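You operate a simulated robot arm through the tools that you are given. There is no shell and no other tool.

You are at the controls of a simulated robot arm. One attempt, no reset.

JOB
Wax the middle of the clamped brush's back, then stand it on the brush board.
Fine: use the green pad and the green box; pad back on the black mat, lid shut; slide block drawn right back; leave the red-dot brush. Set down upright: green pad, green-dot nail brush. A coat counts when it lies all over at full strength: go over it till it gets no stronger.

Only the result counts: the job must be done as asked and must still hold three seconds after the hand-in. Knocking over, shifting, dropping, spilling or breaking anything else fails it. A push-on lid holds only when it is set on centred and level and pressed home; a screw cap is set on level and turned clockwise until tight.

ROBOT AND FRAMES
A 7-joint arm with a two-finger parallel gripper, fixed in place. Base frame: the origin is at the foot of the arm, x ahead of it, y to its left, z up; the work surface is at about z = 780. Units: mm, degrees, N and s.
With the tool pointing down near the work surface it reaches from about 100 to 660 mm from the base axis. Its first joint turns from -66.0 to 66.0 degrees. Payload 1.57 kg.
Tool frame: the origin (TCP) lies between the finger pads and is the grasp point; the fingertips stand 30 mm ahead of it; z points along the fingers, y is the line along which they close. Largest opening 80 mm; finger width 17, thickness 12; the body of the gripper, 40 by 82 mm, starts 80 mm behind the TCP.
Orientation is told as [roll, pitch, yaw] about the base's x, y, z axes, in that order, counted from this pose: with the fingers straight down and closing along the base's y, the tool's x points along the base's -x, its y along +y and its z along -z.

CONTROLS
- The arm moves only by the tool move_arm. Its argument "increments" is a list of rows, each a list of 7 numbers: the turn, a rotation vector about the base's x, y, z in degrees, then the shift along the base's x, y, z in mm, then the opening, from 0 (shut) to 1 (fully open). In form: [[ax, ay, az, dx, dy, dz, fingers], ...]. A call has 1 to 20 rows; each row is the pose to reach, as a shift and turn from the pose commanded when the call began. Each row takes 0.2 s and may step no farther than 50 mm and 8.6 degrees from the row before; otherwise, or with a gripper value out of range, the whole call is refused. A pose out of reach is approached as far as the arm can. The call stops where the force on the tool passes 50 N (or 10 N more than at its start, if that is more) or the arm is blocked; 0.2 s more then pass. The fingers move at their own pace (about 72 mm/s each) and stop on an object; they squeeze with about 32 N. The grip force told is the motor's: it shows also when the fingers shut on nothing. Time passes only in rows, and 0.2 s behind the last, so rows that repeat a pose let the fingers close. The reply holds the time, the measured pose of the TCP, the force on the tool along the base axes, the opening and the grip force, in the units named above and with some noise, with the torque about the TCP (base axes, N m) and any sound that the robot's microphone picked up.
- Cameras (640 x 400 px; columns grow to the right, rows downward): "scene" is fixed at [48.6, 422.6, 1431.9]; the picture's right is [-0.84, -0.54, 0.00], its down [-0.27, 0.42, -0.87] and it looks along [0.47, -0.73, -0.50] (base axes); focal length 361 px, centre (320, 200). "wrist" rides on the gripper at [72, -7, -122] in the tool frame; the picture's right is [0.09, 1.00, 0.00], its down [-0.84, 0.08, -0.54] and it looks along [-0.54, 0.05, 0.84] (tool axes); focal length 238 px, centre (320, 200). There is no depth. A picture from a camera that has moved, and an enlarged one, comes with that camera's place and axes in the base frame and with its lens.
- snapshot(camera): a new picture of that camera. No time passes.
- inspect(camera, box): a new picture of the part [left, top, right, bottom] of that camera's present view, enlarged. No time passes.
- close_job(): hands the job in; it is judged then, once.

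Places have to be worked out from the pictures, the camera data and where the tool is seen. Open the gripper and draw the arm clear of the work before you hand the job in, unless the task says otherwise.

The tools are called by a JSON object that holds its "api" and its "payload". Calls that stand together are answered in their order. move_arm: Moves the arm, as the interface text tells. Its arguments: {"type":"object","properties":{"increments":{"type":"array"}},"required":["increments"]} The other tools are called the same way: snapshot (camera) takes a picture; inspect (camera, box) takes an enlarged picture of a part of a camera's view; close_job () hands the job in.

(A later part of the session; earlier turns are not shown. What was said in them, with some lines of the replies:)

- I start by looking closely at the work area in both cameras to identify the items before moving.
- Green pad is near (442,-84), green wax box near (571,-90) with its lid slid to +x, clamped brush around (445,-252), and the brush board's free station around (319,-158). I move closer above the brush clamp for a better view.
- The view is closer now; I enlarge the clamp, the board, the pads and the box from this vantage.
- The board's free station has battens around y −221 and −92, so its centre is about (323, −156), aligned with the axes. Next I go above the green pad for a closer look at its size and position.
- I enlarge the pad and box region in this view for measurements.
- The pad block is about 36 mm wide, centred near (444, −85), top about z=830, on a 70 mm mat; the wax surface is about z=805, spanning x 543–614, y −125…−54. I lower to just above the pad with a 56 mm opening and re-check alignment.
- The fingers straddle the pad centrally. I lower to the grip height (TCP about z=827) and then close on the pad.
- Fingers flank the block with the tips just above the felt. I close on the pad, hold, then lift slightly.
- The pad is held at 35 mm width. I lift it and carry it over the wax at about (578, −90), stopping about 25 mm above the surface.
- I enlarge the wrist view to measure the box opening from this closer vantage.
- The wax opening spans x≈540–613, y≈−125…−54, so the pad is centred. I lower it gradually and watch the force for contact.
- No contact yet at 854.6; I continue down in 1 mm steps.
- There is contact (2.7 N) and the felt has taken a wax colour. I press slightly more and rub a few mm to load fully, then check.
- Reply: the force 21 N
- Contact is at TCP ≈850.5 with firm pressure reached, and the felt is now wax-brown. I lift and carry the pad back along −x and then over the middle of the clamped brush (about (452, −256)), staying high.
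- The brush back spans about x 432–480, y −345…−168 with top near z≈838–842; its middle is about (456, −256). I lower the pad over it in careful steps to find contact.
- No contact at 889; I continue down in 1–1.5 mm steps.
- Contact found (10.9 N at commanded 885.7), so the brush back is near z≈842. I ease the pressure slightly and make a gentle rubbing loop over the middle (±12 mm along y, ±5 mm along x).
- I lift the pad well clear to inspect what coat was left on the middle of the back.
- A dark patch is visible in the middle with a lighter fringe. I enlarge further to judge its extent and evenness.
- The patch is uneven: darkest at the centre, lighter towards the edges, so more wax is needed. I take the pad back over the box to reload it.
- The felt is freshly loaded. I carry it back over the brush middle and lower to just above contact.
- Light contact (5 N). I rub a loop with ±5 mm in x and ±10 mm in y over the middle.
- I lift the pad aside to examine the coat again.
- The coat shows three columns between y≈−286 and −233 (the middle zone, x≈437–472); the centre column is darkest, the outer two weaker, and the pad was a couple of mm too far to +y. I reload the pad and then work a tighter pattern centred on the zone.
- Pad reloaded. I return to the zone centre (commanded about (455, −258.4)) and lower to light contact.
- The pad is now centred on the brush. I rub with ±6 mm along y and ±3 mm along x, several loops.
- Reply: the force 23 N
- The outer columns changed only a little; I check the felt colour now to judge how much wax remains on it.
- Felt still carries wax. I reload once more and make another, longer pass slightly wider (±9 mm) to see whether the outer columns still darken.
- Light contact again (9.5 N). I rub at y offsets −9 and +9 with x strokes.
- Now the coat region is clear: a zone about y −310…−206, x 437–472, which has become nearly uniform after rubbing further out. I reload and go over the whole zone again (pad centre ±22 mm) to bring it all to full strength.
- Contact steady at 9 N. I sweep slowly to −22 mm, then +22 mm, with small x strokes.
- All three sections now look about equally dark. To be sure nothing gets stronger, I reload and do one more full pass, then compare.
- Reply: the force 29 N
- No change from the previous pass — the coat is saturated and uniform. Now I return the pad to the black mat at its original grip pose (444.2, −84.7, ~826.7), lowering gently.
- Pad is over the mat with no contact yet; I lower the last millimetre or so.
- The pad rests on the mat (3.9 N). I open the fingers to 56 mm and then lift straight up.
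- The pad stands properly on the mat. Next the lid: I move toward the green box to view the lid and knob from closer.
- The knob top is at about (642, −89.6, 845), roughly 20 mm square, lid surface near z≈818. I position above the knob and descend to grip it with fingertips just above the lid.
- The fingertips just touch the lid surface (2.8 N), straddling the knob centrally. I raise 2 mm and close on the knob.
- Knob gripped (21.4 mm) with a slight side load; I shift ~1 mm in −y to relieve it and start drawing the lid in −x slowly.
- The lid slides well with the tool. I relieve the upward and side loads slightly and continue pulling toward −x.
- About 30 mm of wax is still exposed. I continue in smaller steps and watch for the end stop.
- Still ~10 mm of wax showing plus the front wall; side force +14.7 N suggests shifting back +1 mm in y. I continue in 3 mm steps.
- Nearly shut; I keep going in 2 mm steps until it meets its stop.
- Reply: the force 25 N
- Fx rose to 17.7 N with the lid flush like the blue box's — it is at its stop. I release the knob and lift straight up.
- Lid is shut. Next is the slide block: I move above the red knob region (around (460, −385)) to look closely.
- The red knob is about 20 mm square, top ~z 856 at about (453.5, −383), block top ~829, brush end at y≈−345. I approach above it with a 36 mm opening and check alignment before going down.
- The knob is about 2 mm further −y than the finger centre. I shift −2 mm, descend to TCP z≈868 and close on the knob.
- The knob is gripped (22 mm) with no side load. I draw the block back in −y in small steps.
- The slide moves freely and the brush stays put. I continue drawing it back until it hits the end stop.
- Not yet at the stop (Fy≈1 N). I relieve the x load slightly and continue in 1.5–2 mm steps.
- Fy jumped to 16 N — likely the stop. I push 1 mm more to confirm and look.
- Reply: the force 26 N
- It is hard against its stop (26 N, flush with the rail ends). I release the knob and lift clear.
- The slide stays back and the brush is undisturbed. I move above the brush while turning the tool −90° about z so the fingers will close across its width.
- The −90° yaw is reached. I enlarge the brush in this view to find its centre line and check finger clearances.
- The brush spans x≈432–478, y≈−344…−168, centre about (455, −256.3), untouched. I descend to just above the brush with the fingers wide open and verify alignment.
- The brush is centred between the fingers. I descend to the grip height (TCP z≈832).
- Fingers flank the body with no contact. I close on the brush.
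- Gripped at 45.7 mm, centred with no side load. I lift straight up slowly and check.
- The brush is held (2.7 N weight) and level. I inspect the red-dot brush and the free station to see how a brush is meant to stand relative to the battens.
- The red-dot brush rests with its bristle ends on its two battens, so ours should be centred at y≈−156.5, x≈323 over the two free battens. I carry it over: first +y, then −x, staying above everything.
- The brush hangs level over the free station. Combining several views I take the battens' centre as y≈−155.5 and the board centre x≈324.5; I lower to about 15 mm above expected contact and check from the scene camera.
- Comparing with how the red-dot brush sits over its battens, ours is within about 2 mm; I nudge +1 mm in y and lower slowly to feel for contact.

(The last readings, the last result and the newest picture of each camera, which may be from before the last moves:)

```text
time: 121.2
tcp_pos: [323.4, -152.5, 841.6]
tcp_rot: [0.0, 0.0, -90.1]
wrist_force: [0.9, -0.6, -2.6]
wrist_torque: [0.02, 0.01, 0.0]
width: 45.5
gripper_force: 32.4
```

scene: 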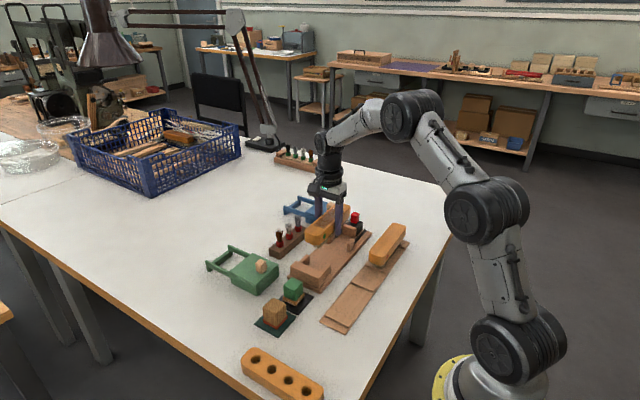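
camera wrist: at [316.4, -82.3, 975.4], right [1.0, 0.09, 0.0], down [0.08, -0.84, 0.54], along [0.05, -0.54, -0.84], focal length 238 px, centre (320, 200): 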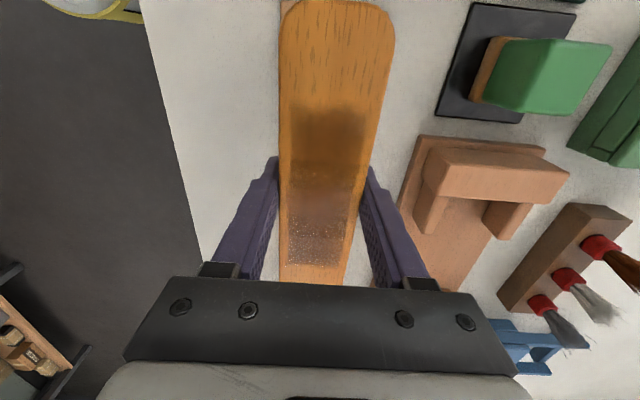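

{"api": "move_arm", "payload": {"increments": [[0, 0, 0, 0, 0, -1, 0.4], [0, 0, 0, 0, 0, -2, 0.4], [0, 0, 0, 0, 0, -3, 0.4], [0, 0, 0, 0, 0, -3, 0.4]]}}

```text
time: 122.2
tcp_pos: [323.7, -152.5, 838.0]
tcp_rot: [0.0, 0.0, -89.9]
wrist_force: [-0.5, 0.6, -2.0]
wrist_torque: [0.02, 0.0, -0.04]
width: 45.8
gripper_force: 32.3
```

Still free at 838.0; I continue in 0.8 mm steps.

{"api": "move_arm", "payload": {"increments": [[0, 0, 0, 0, 0, -0.8, 0.4], [0, 0, 0, 0, 0, -1.6, 0.4], [0, 0, 0, 0, 0, -2.4, 0.4], [0, 0, 0, 0, 0, -2.4, 0.4]]}}

{"api": "inspect", "payload": {"camera": "scene", "box": [315, 275, 375, 335]}}

```text
time: 123.2
tcp_pos: [324.6, -153.5, 835.5]
tcp_rot: [0.0, 0.0, -90.1]
wrist_force: [0.5, -0.7, -1.3]
wrist_torque: [0.01, 0.0, 0.02]
width: 45.7
gripper_force: 31.9
```

```text
6.67 times, centred on (345, 305) of scene
camera zoom: at [48.6, 422.6, 1431.9], right [-0.84, -0.54, 0.0], down [-0.27, 0.42, -0.87], along [0.47, -0.73, -0.5], focal length 2404 px, centre (153, -500)
```

zoom: 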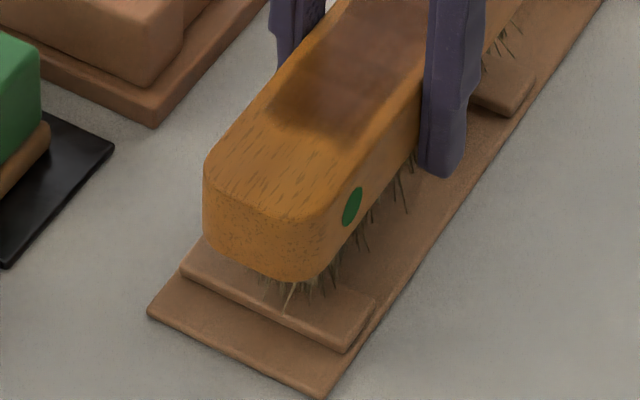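

Very close now (weight reading dropping to −1.3 N). I continue in 0.5 mm steps.

{"api": "move_arm", "payload": {"increments": [[0, 0, 0, 0, 0, -0.6, 0.4], [0, 0, 0, 0, 0, -1.2, 0.4], [0, 0, 0, 0, 0, -1.8, 0.4], [0, 0, 0, 0, 0, -1.8, 0.4]]}}

```text
time: 124.2
tcp_pos: [324.5, -153.5, 834.6]
tcp_rot: [0.0, -0.1, -90.0]
wrist_force: [0.2, 0.6, -1.8]
wrist_torque: [0.04, -0.01, -0.01]
width: 45.8
gripper_force: 32.3
```

{"api": "move_arm", "payload": {"increments": [[0, 0, 0, 0, 0, -0.7, 0.4], [0, 0, 0, 0, 0, -1.4, 0.4], [0, 0, 0, 0, 0, -2.1, 0.4], [0, 0, 0, 0, 0, -2.1, 0.4]]}}

```text
time: 125.2
tcp_pos: [324.5, -153.4, 831.6]
tcp_rot: [0.1, 0.0, -90.0]
wrist_force: [-1.0, 0.0, -3.1]
wrist_torque: [-0.01, 0.0, -0.02]
width: 45.7
gripper_force: 32.1
```

Still hanging free at commanded 832.2; the battens must be lower than the clamp base. I keep lowering in small steps.

{"api": "move_arm", "payload": {"increments": [[0, 0, 0, 0, 0, -0.7, 0.4], [0, 0, 0, 0, 0, -1.4, 0.4], [0, 0, 0, 0, 0, -2.1, 0.4], [0, 0, 0, 0, 0, -2.1, 0.4]]}}

{"api": "inspect", "payload": {"camera": "scene", "box": [315, 275, 375, 335]}}

```text
time: 126.2
tcp_pos: [325.0, -153.0, 830.8]
tcp_rot: [0.0, 0.0, -90.1]
wrist_force: [0.1, 0.1, -2.3]
wrist_torque: [0.02, -0.01, -0.01]
width: 45.6
gripper_force: 32.2
```

```text
6.67 times, centred on (345, 305) of scene
camera zoom: at [48.6, 422.6, 1431.9], right [-0.84, -0.54, 0.0], down [-0.27, 0.42, -0.87], along [0.47, -0.73, -0.5], focal length 2404 px, centre (153, -500)
```

zoom: 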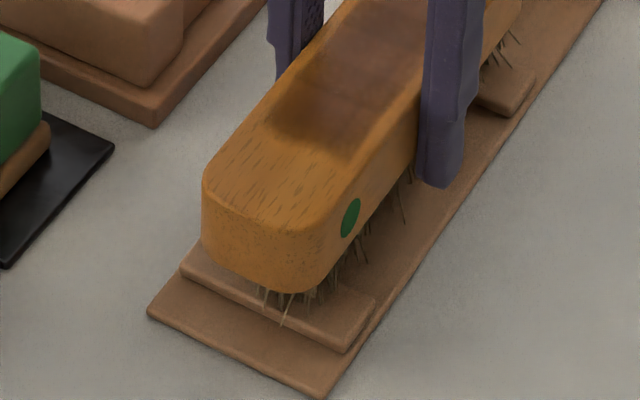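

{"api": "move_arm", "payload": {"increments": [[0, 0, 0, 0, 0, -0.6, 0.4], [0, 0, 0, 0, 0, -1.2, 0.4], [0, 0, 0, 0, 0, -1.8, 0.4], [0, 0, 0, 0, 0, -1.8, 0.4]]}}

```text
time: 127.2
tcp_pos: [324.7, -154.1, 830.8]
tcp_rot: [0.1, -0.1, -89.9]
wrist_force: [-12.1, 0.1, 30.5]
wrist_torque: [0.18, 0.28, 0.08]
width: 45.8
gripper_force: 32.8
```

Contact: 30 N at commanded 828.3, so touchdown is near 829.8. I back off 1.3 mm to a light contact before releasing.

{"api": "move_arm", "payload": {"increments": [[0, 0, 0, 0, 0, 0.7, 0.4], [0, 0, 0, 0, 0, 1.2, 0.4], [0, 0, 0, 0, 0, 1.2, 0.4]]}}

{"api": "inspect", "payload": {"camera": "scene", "box": [315, 275, 375, 335]}}

{"api": "snapshot", "payload": {"camera": "wrist"}}

```text
time: 128.0
tcp_pos: [325.5, -152.6, 829.9]
tcp_rot: [0.1, 0.0, -90.0]
wrist_force: [-5.0, 3.1, 19.9]
wrist_torque: [-0.35, -0.05, -0.02]
width: 45.7
gripper_force: 31.8
```

```text
6.67 times, centred on (345, 305) of scene
camera zoom: at [48.2, 422.8, 1431.9], right [-0.84, -0.54, 0.0], down [-0.27, 0.42, -0.87], along [0.47, -0.73, -0.5], focal length 2404 px, centre (153, -500)
```

zoom: 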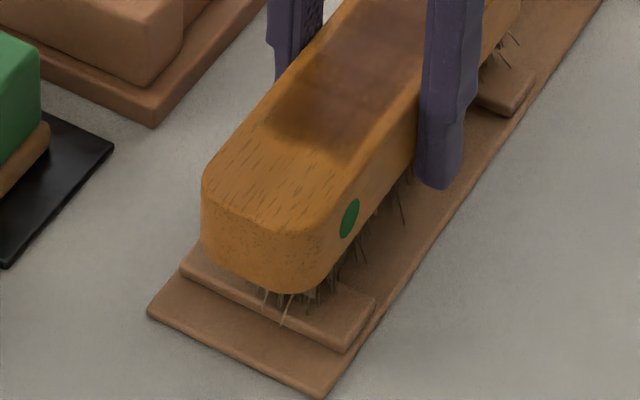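

```text
taken
camera wrist: at [317.3, -81.1, 951.8], right [1.0, 0.09, 0.0], down [0.08, -0.84, 0.54], along [0.05, -0.54, -0.84], focal length 238 px, centre (320, 200)
```

wrist: 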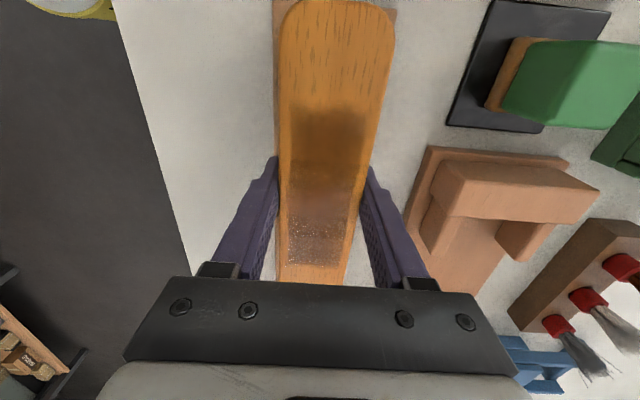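

Still about 20 N; I raise a further 0.6 mm.

{"api": "move_arm", "payload": {"increments": [[0, 0, 0, 0, 0, 0.4, 0.4], [0, 0, 0, 0, 0, 0.6, 0.4], [0, 0, 0, 0, 0, 0.6, 0.4]]}}

```text
time: 128.8
tcp_pos: [324.7, -153.4, 829.9]
tcp_rot: [0.1, 0.0, -90.1]
wrist_force: [0.7, 2.0, 12.3]
wrist_torque: [0.22, -0.05, -0.03]
width: 45.8
gripper_force: 31.5
```

{"api": "move_arm", "payload": {"increments": [[0, 0, 0, 0, 0, 0.4, 0.4], [0, 0, 0, 0, 0, 0.6, 0.4], [0, 0, 0, 0, 0, 0.6, 0.4]]}}

```text
time: 129.6
tcp_pos: [324.0, -152.7, 829.2]
tcp_rot: [0.0, 0.0, -90.0]
wrist_force: [2.1, -0.7, 1.0]
wrist_torque: [-0.24, -0.07, 0.06]
width: 45.9
gripper_force: 32.2
```

Only ~1 N now — the brush carries itself on the battens. I open the fingers gradually.

{"api": "move_arm", "payload": {"increments": [[0, 0, 0, 0, 0, 0, 0.6], [0, 0, 0, 0, 0, 0, 0.65], [0, 0, 0, 0, 0, 0, 0.8], [0, 0, 0, 0, 0, 0, 0.8], [0, 0, 0, 0, 0, 0, 0.8]]}}

{"api": "inspect", "payload": {"camera": "scene", "box": [310, 235, 410, 335]}}

{"api": "snapshot", "payload": {"camera": "wrist"}}

```text
time: 130.8
tcp_pos: [324.5, -153.9, 829.3]
tcp_rot: [0.0, -0.1, -89.9]
wrist_force: [0.4, -0.7, -0.5]
wrist_torque: [0.02, -0.02, 0.02]
width: 63.7
gripper_force: 0.0
```

```text
4.00 times, centred on (360, 285) of scene
camera zoom: at [48.6, 422.6, 1431.9], right [-0.84, -0.54, 0.0], down [-0.27, 0.42, -0.87], along [0.47, -0.73, -0.5], focal length 1442 px, centre (160, -140)
```

zoom: 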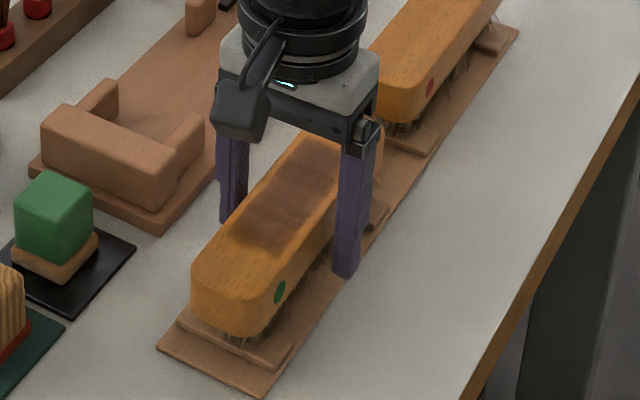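

```text
taken
camera wrist: at [317.3, -81.3, 952.5], right [1.0, 0.09, 0.0], down [0.08, -0.84, 0.54], along [0.05, -0.54, -0.84], focal length 238 px, centre (320, 200)
```

wrist: 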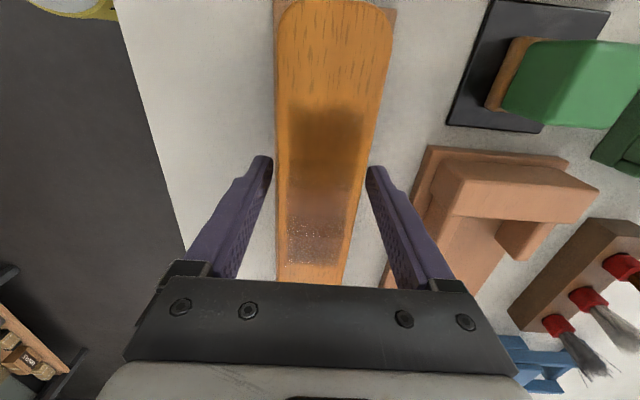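

The brush stands free and upright on the battens. I lift the gripper straight up and clear.

{"api": "move_arm", "payload": {"increments": [[0, 0, 0, 0, 0, 10, 0.8], [0, 0, 0, 0, 0, 25, 0.8], [0, 0, 0, 0, 0, 50, 0.8], [0, 0, 0, 0, 0, 90, 0.8], [0, 0, 0, 0, 0, 130, 0.8], [0, 0, 0, 0, 0, 170, 0.8], [0, 0, 0, 0, 0, 170, 0.8]]}}

{"api": "snapshot", "payload": {"camera": "scene"}}

{"api": "snapshot", "payload": {"camera": "wrist"}}

{"api": "inspect", "payload": {"camera": "scene", "box": [310, 235, 410, 335]}}

```text
time: 132.4
tcp_pos: [325.0, -154.0, 1001.1]
tcp_rot: [0.0, 0.1, -90.0]
wrist_force: [-0.6, -0.2, 0.6]
wrist_torque: [0.04, 0.01, 0.0]
width: 64.1
gripper_force: 0.0
```

```text
taken
```

scene: 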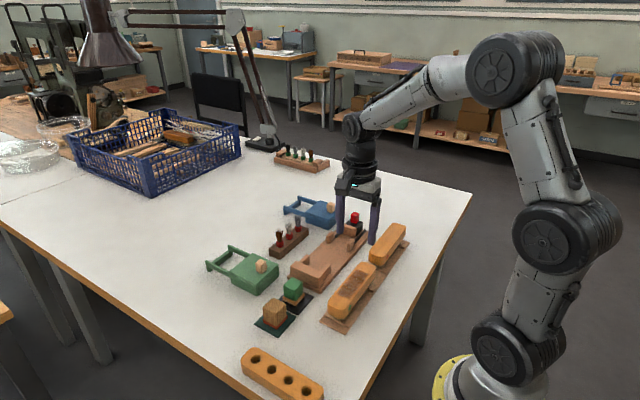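

```text
taken
camera wrist: at [317.9, -82.3, 1123.5], right [1.0, 0.09, 0.0], down [0.08, -0.84, 0.54], along [0.05, -0.54, -0.84], focal length 238 px, centre (320, 200)
```

wrist: 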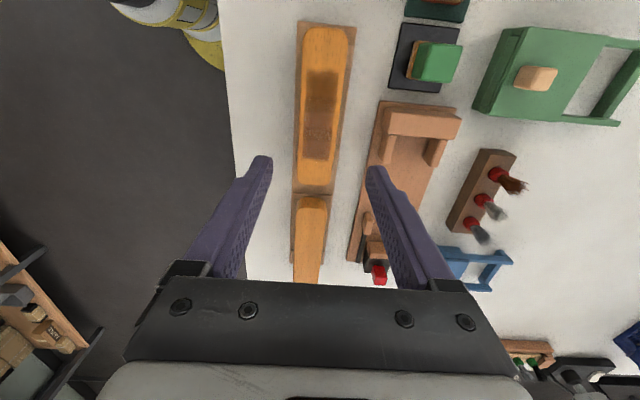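

```text
4.00 times, centred on (360, 285) of scene
camera zoom: at [48.6, 422.6, 1431.9], right [-0.84, -0.54, 0.0], down [-0.27, 0.42, -0.87], along [0.47, -0.73, -0.5], focal length 1442 px, centre (160, -140)
```

zoom: 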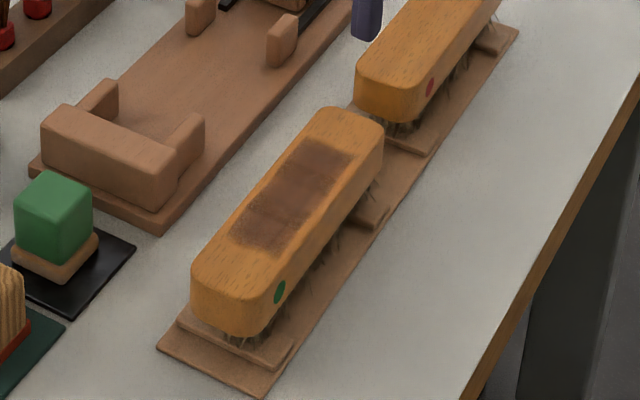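

I inspect the final placement, the coat, and the other items before handing in.

{"api": "inspect", "payload": {"camera": "wrist", "box": [250, 0, 400, 290]}}

{"api": "inspect", "payload": {"camera": "wrist", "box": [290, 20, 360, 200]}}

{"api": "inspect", "payload": {"camera": "scene", "box": [325, 255, 385, 325]}}

{"api": "inspect", "payload": {"camera": "scene", "box": [200, 190, 380, 340]}}

```text
1.38 times, centred on (325, 145) of wrist
camera zoom: at [317.9, -82.3, 1123.5], right [1.0, 0.09, 0.0], down [0.08, -0.84, 0.54], along [0.05, -0.54, -0.84], focal length 329 px, centre (313, 276)
```

zoom: 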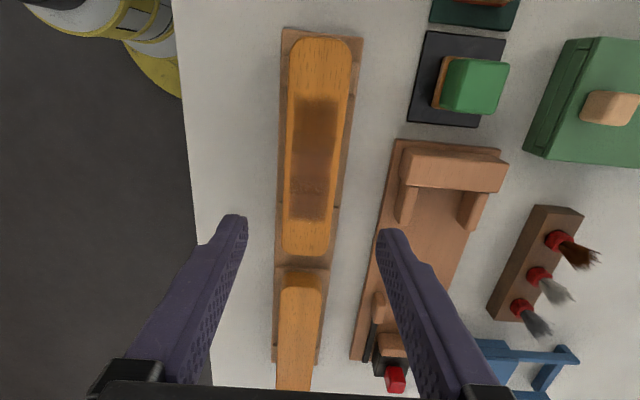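

```text
2.22 times, centred on (325, 110) of wrist
camera zoom: at [317.9, -82.3, 1123.5], right [1.0, 0.09, 0.0], down [0.08, -0.84, 0.54], along [0.05, -0.54, -0.84], focal length 530 px, centre (309, 400)
```

zoom: 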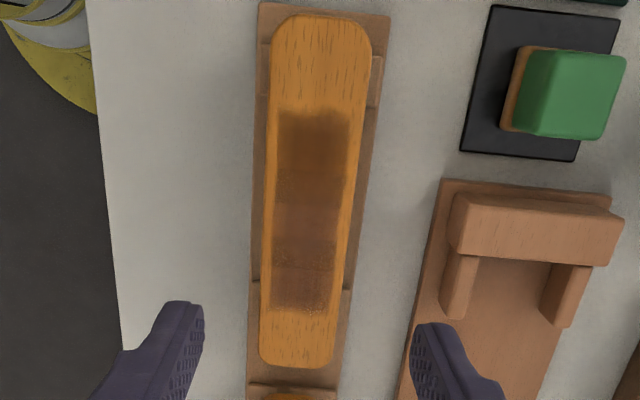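

```text
5.71 times, centred on (355, 290) of scene
camera zoom: at [48.6, 422.6, 1431.9], right [-0.84, -0.54, 0.0], down [-0.27, 0.42, -0.87], along [0.47, -0.73, -0.5], focal length 2060 px, centre (120, -314)
```

zoom: 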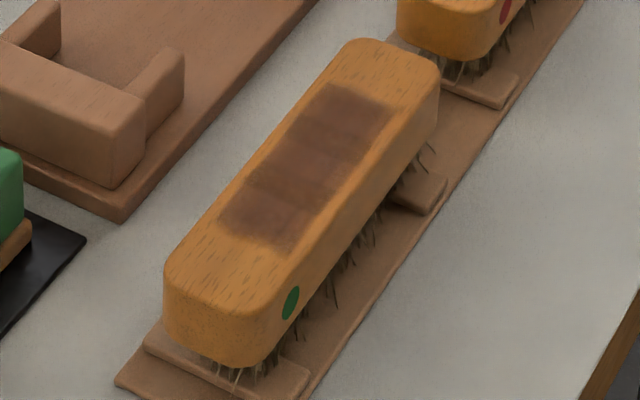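

```text
2.67 times, centred on (290, 265) of scene
camera zoom: at [48.6, 422.6, 1431.9], right [-0.84, -0.54, 0.0], down [-0.27, 0.42, -0.87], along [0.47, -0.73, -0.5], focal length 962 px, centre (400, 27)
```

zoom: 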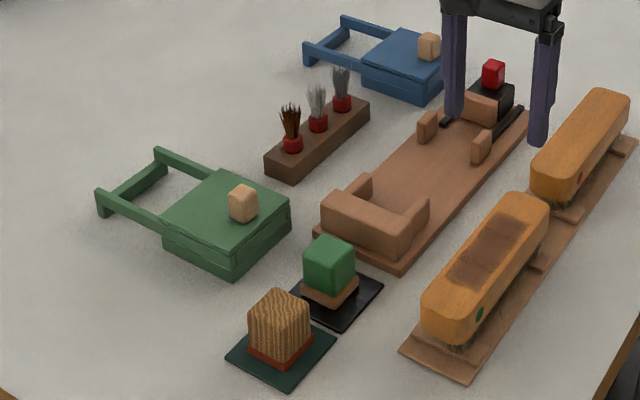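

Everything is as asked: brush upright on the free battens with an even coat, pad on the black mat, green lid shut, slide drawn back, red-dot brush untouched. I raise the arm a bit more with the gripper fully open.

{"api": "move_arm", "payload": {"increments": [[0, 0, 0, 0, 0, 40, 1], [0, 0, 0, 10, 20, 80, 1], [0, 0, 0, 10, 20, 80, 1], [0, 0, 0, 10, 20, 80, 1], [0, 0, 0, 10, 20, 80, 1]]}}

{"api": "snapshot", "payload": {"camera": "scene"}}

{"api": "inspect", "payload": {"camera": "scene", "box": [320, 190, 420, 340]}}

```text
time: 133.6
tcp_pos: [334.6, -134.1, 1080.7]
tcp_rot: [0.0, 0.0, -90.0]
wrist_force: [0.6, 0.1, -0.4]
wrist_torque: [0.0, 0.0, 0.04]
width: 79.9
gripper_force: 0.0
```

```text
taken
```

scene: 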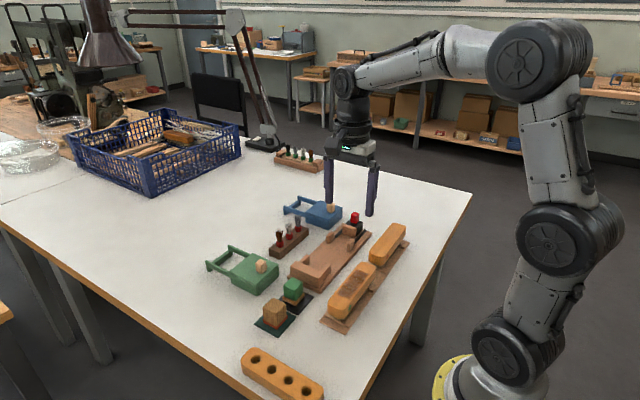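

```text
2.67 times, centred on (370, 265) of scene
camera zoom: at [48.6, 422.6, 1431.9], right [-0.84, -0.54, 0.0], down [-0.27, 0.42, -0.87], along [0.47, -0.73, -0.5], focal length 962 px, centre (187, 27)
```

zoom: 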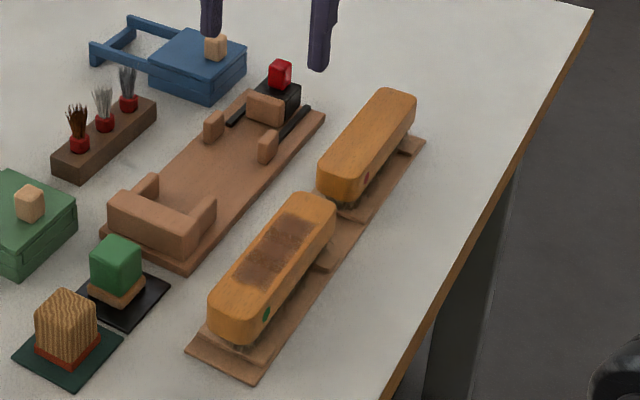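

The arm is clear with the gripper open, and all the items are in their final places. I hand the job in.

{"api": "close_job", "payload": {}}

```text
The job is handed in.
```

I waxed the middle of the clamped brush's back, stood the brush on the brush board, and handed the job in. I don't have the judge's result, so what follows is what the last pictures showed.

- **Coat:** it covers a patch about 104 by 34 mm in the centre of the back. I went over it six times, reloading the pad each time, and the last pass made it no darker. I took that patch to be "the middle"; nothing on the brush marks the area.
- **Green-dot brush:** it stands upright on the two free battens, about 30 mm clear of the red-dot brush, which I left alone.
- **Green pad:** it is back on the black mat, felt down, at its original spot.
- **Green box:** the lid is slid shut against its stop. I did not use the blue box.
- **Slide block:** it is drawn right back, about 30 mm, until it would go no further.

I saw nothing else moved, knocked or spilled. The arm finished raised clear of the work with the gripper open.
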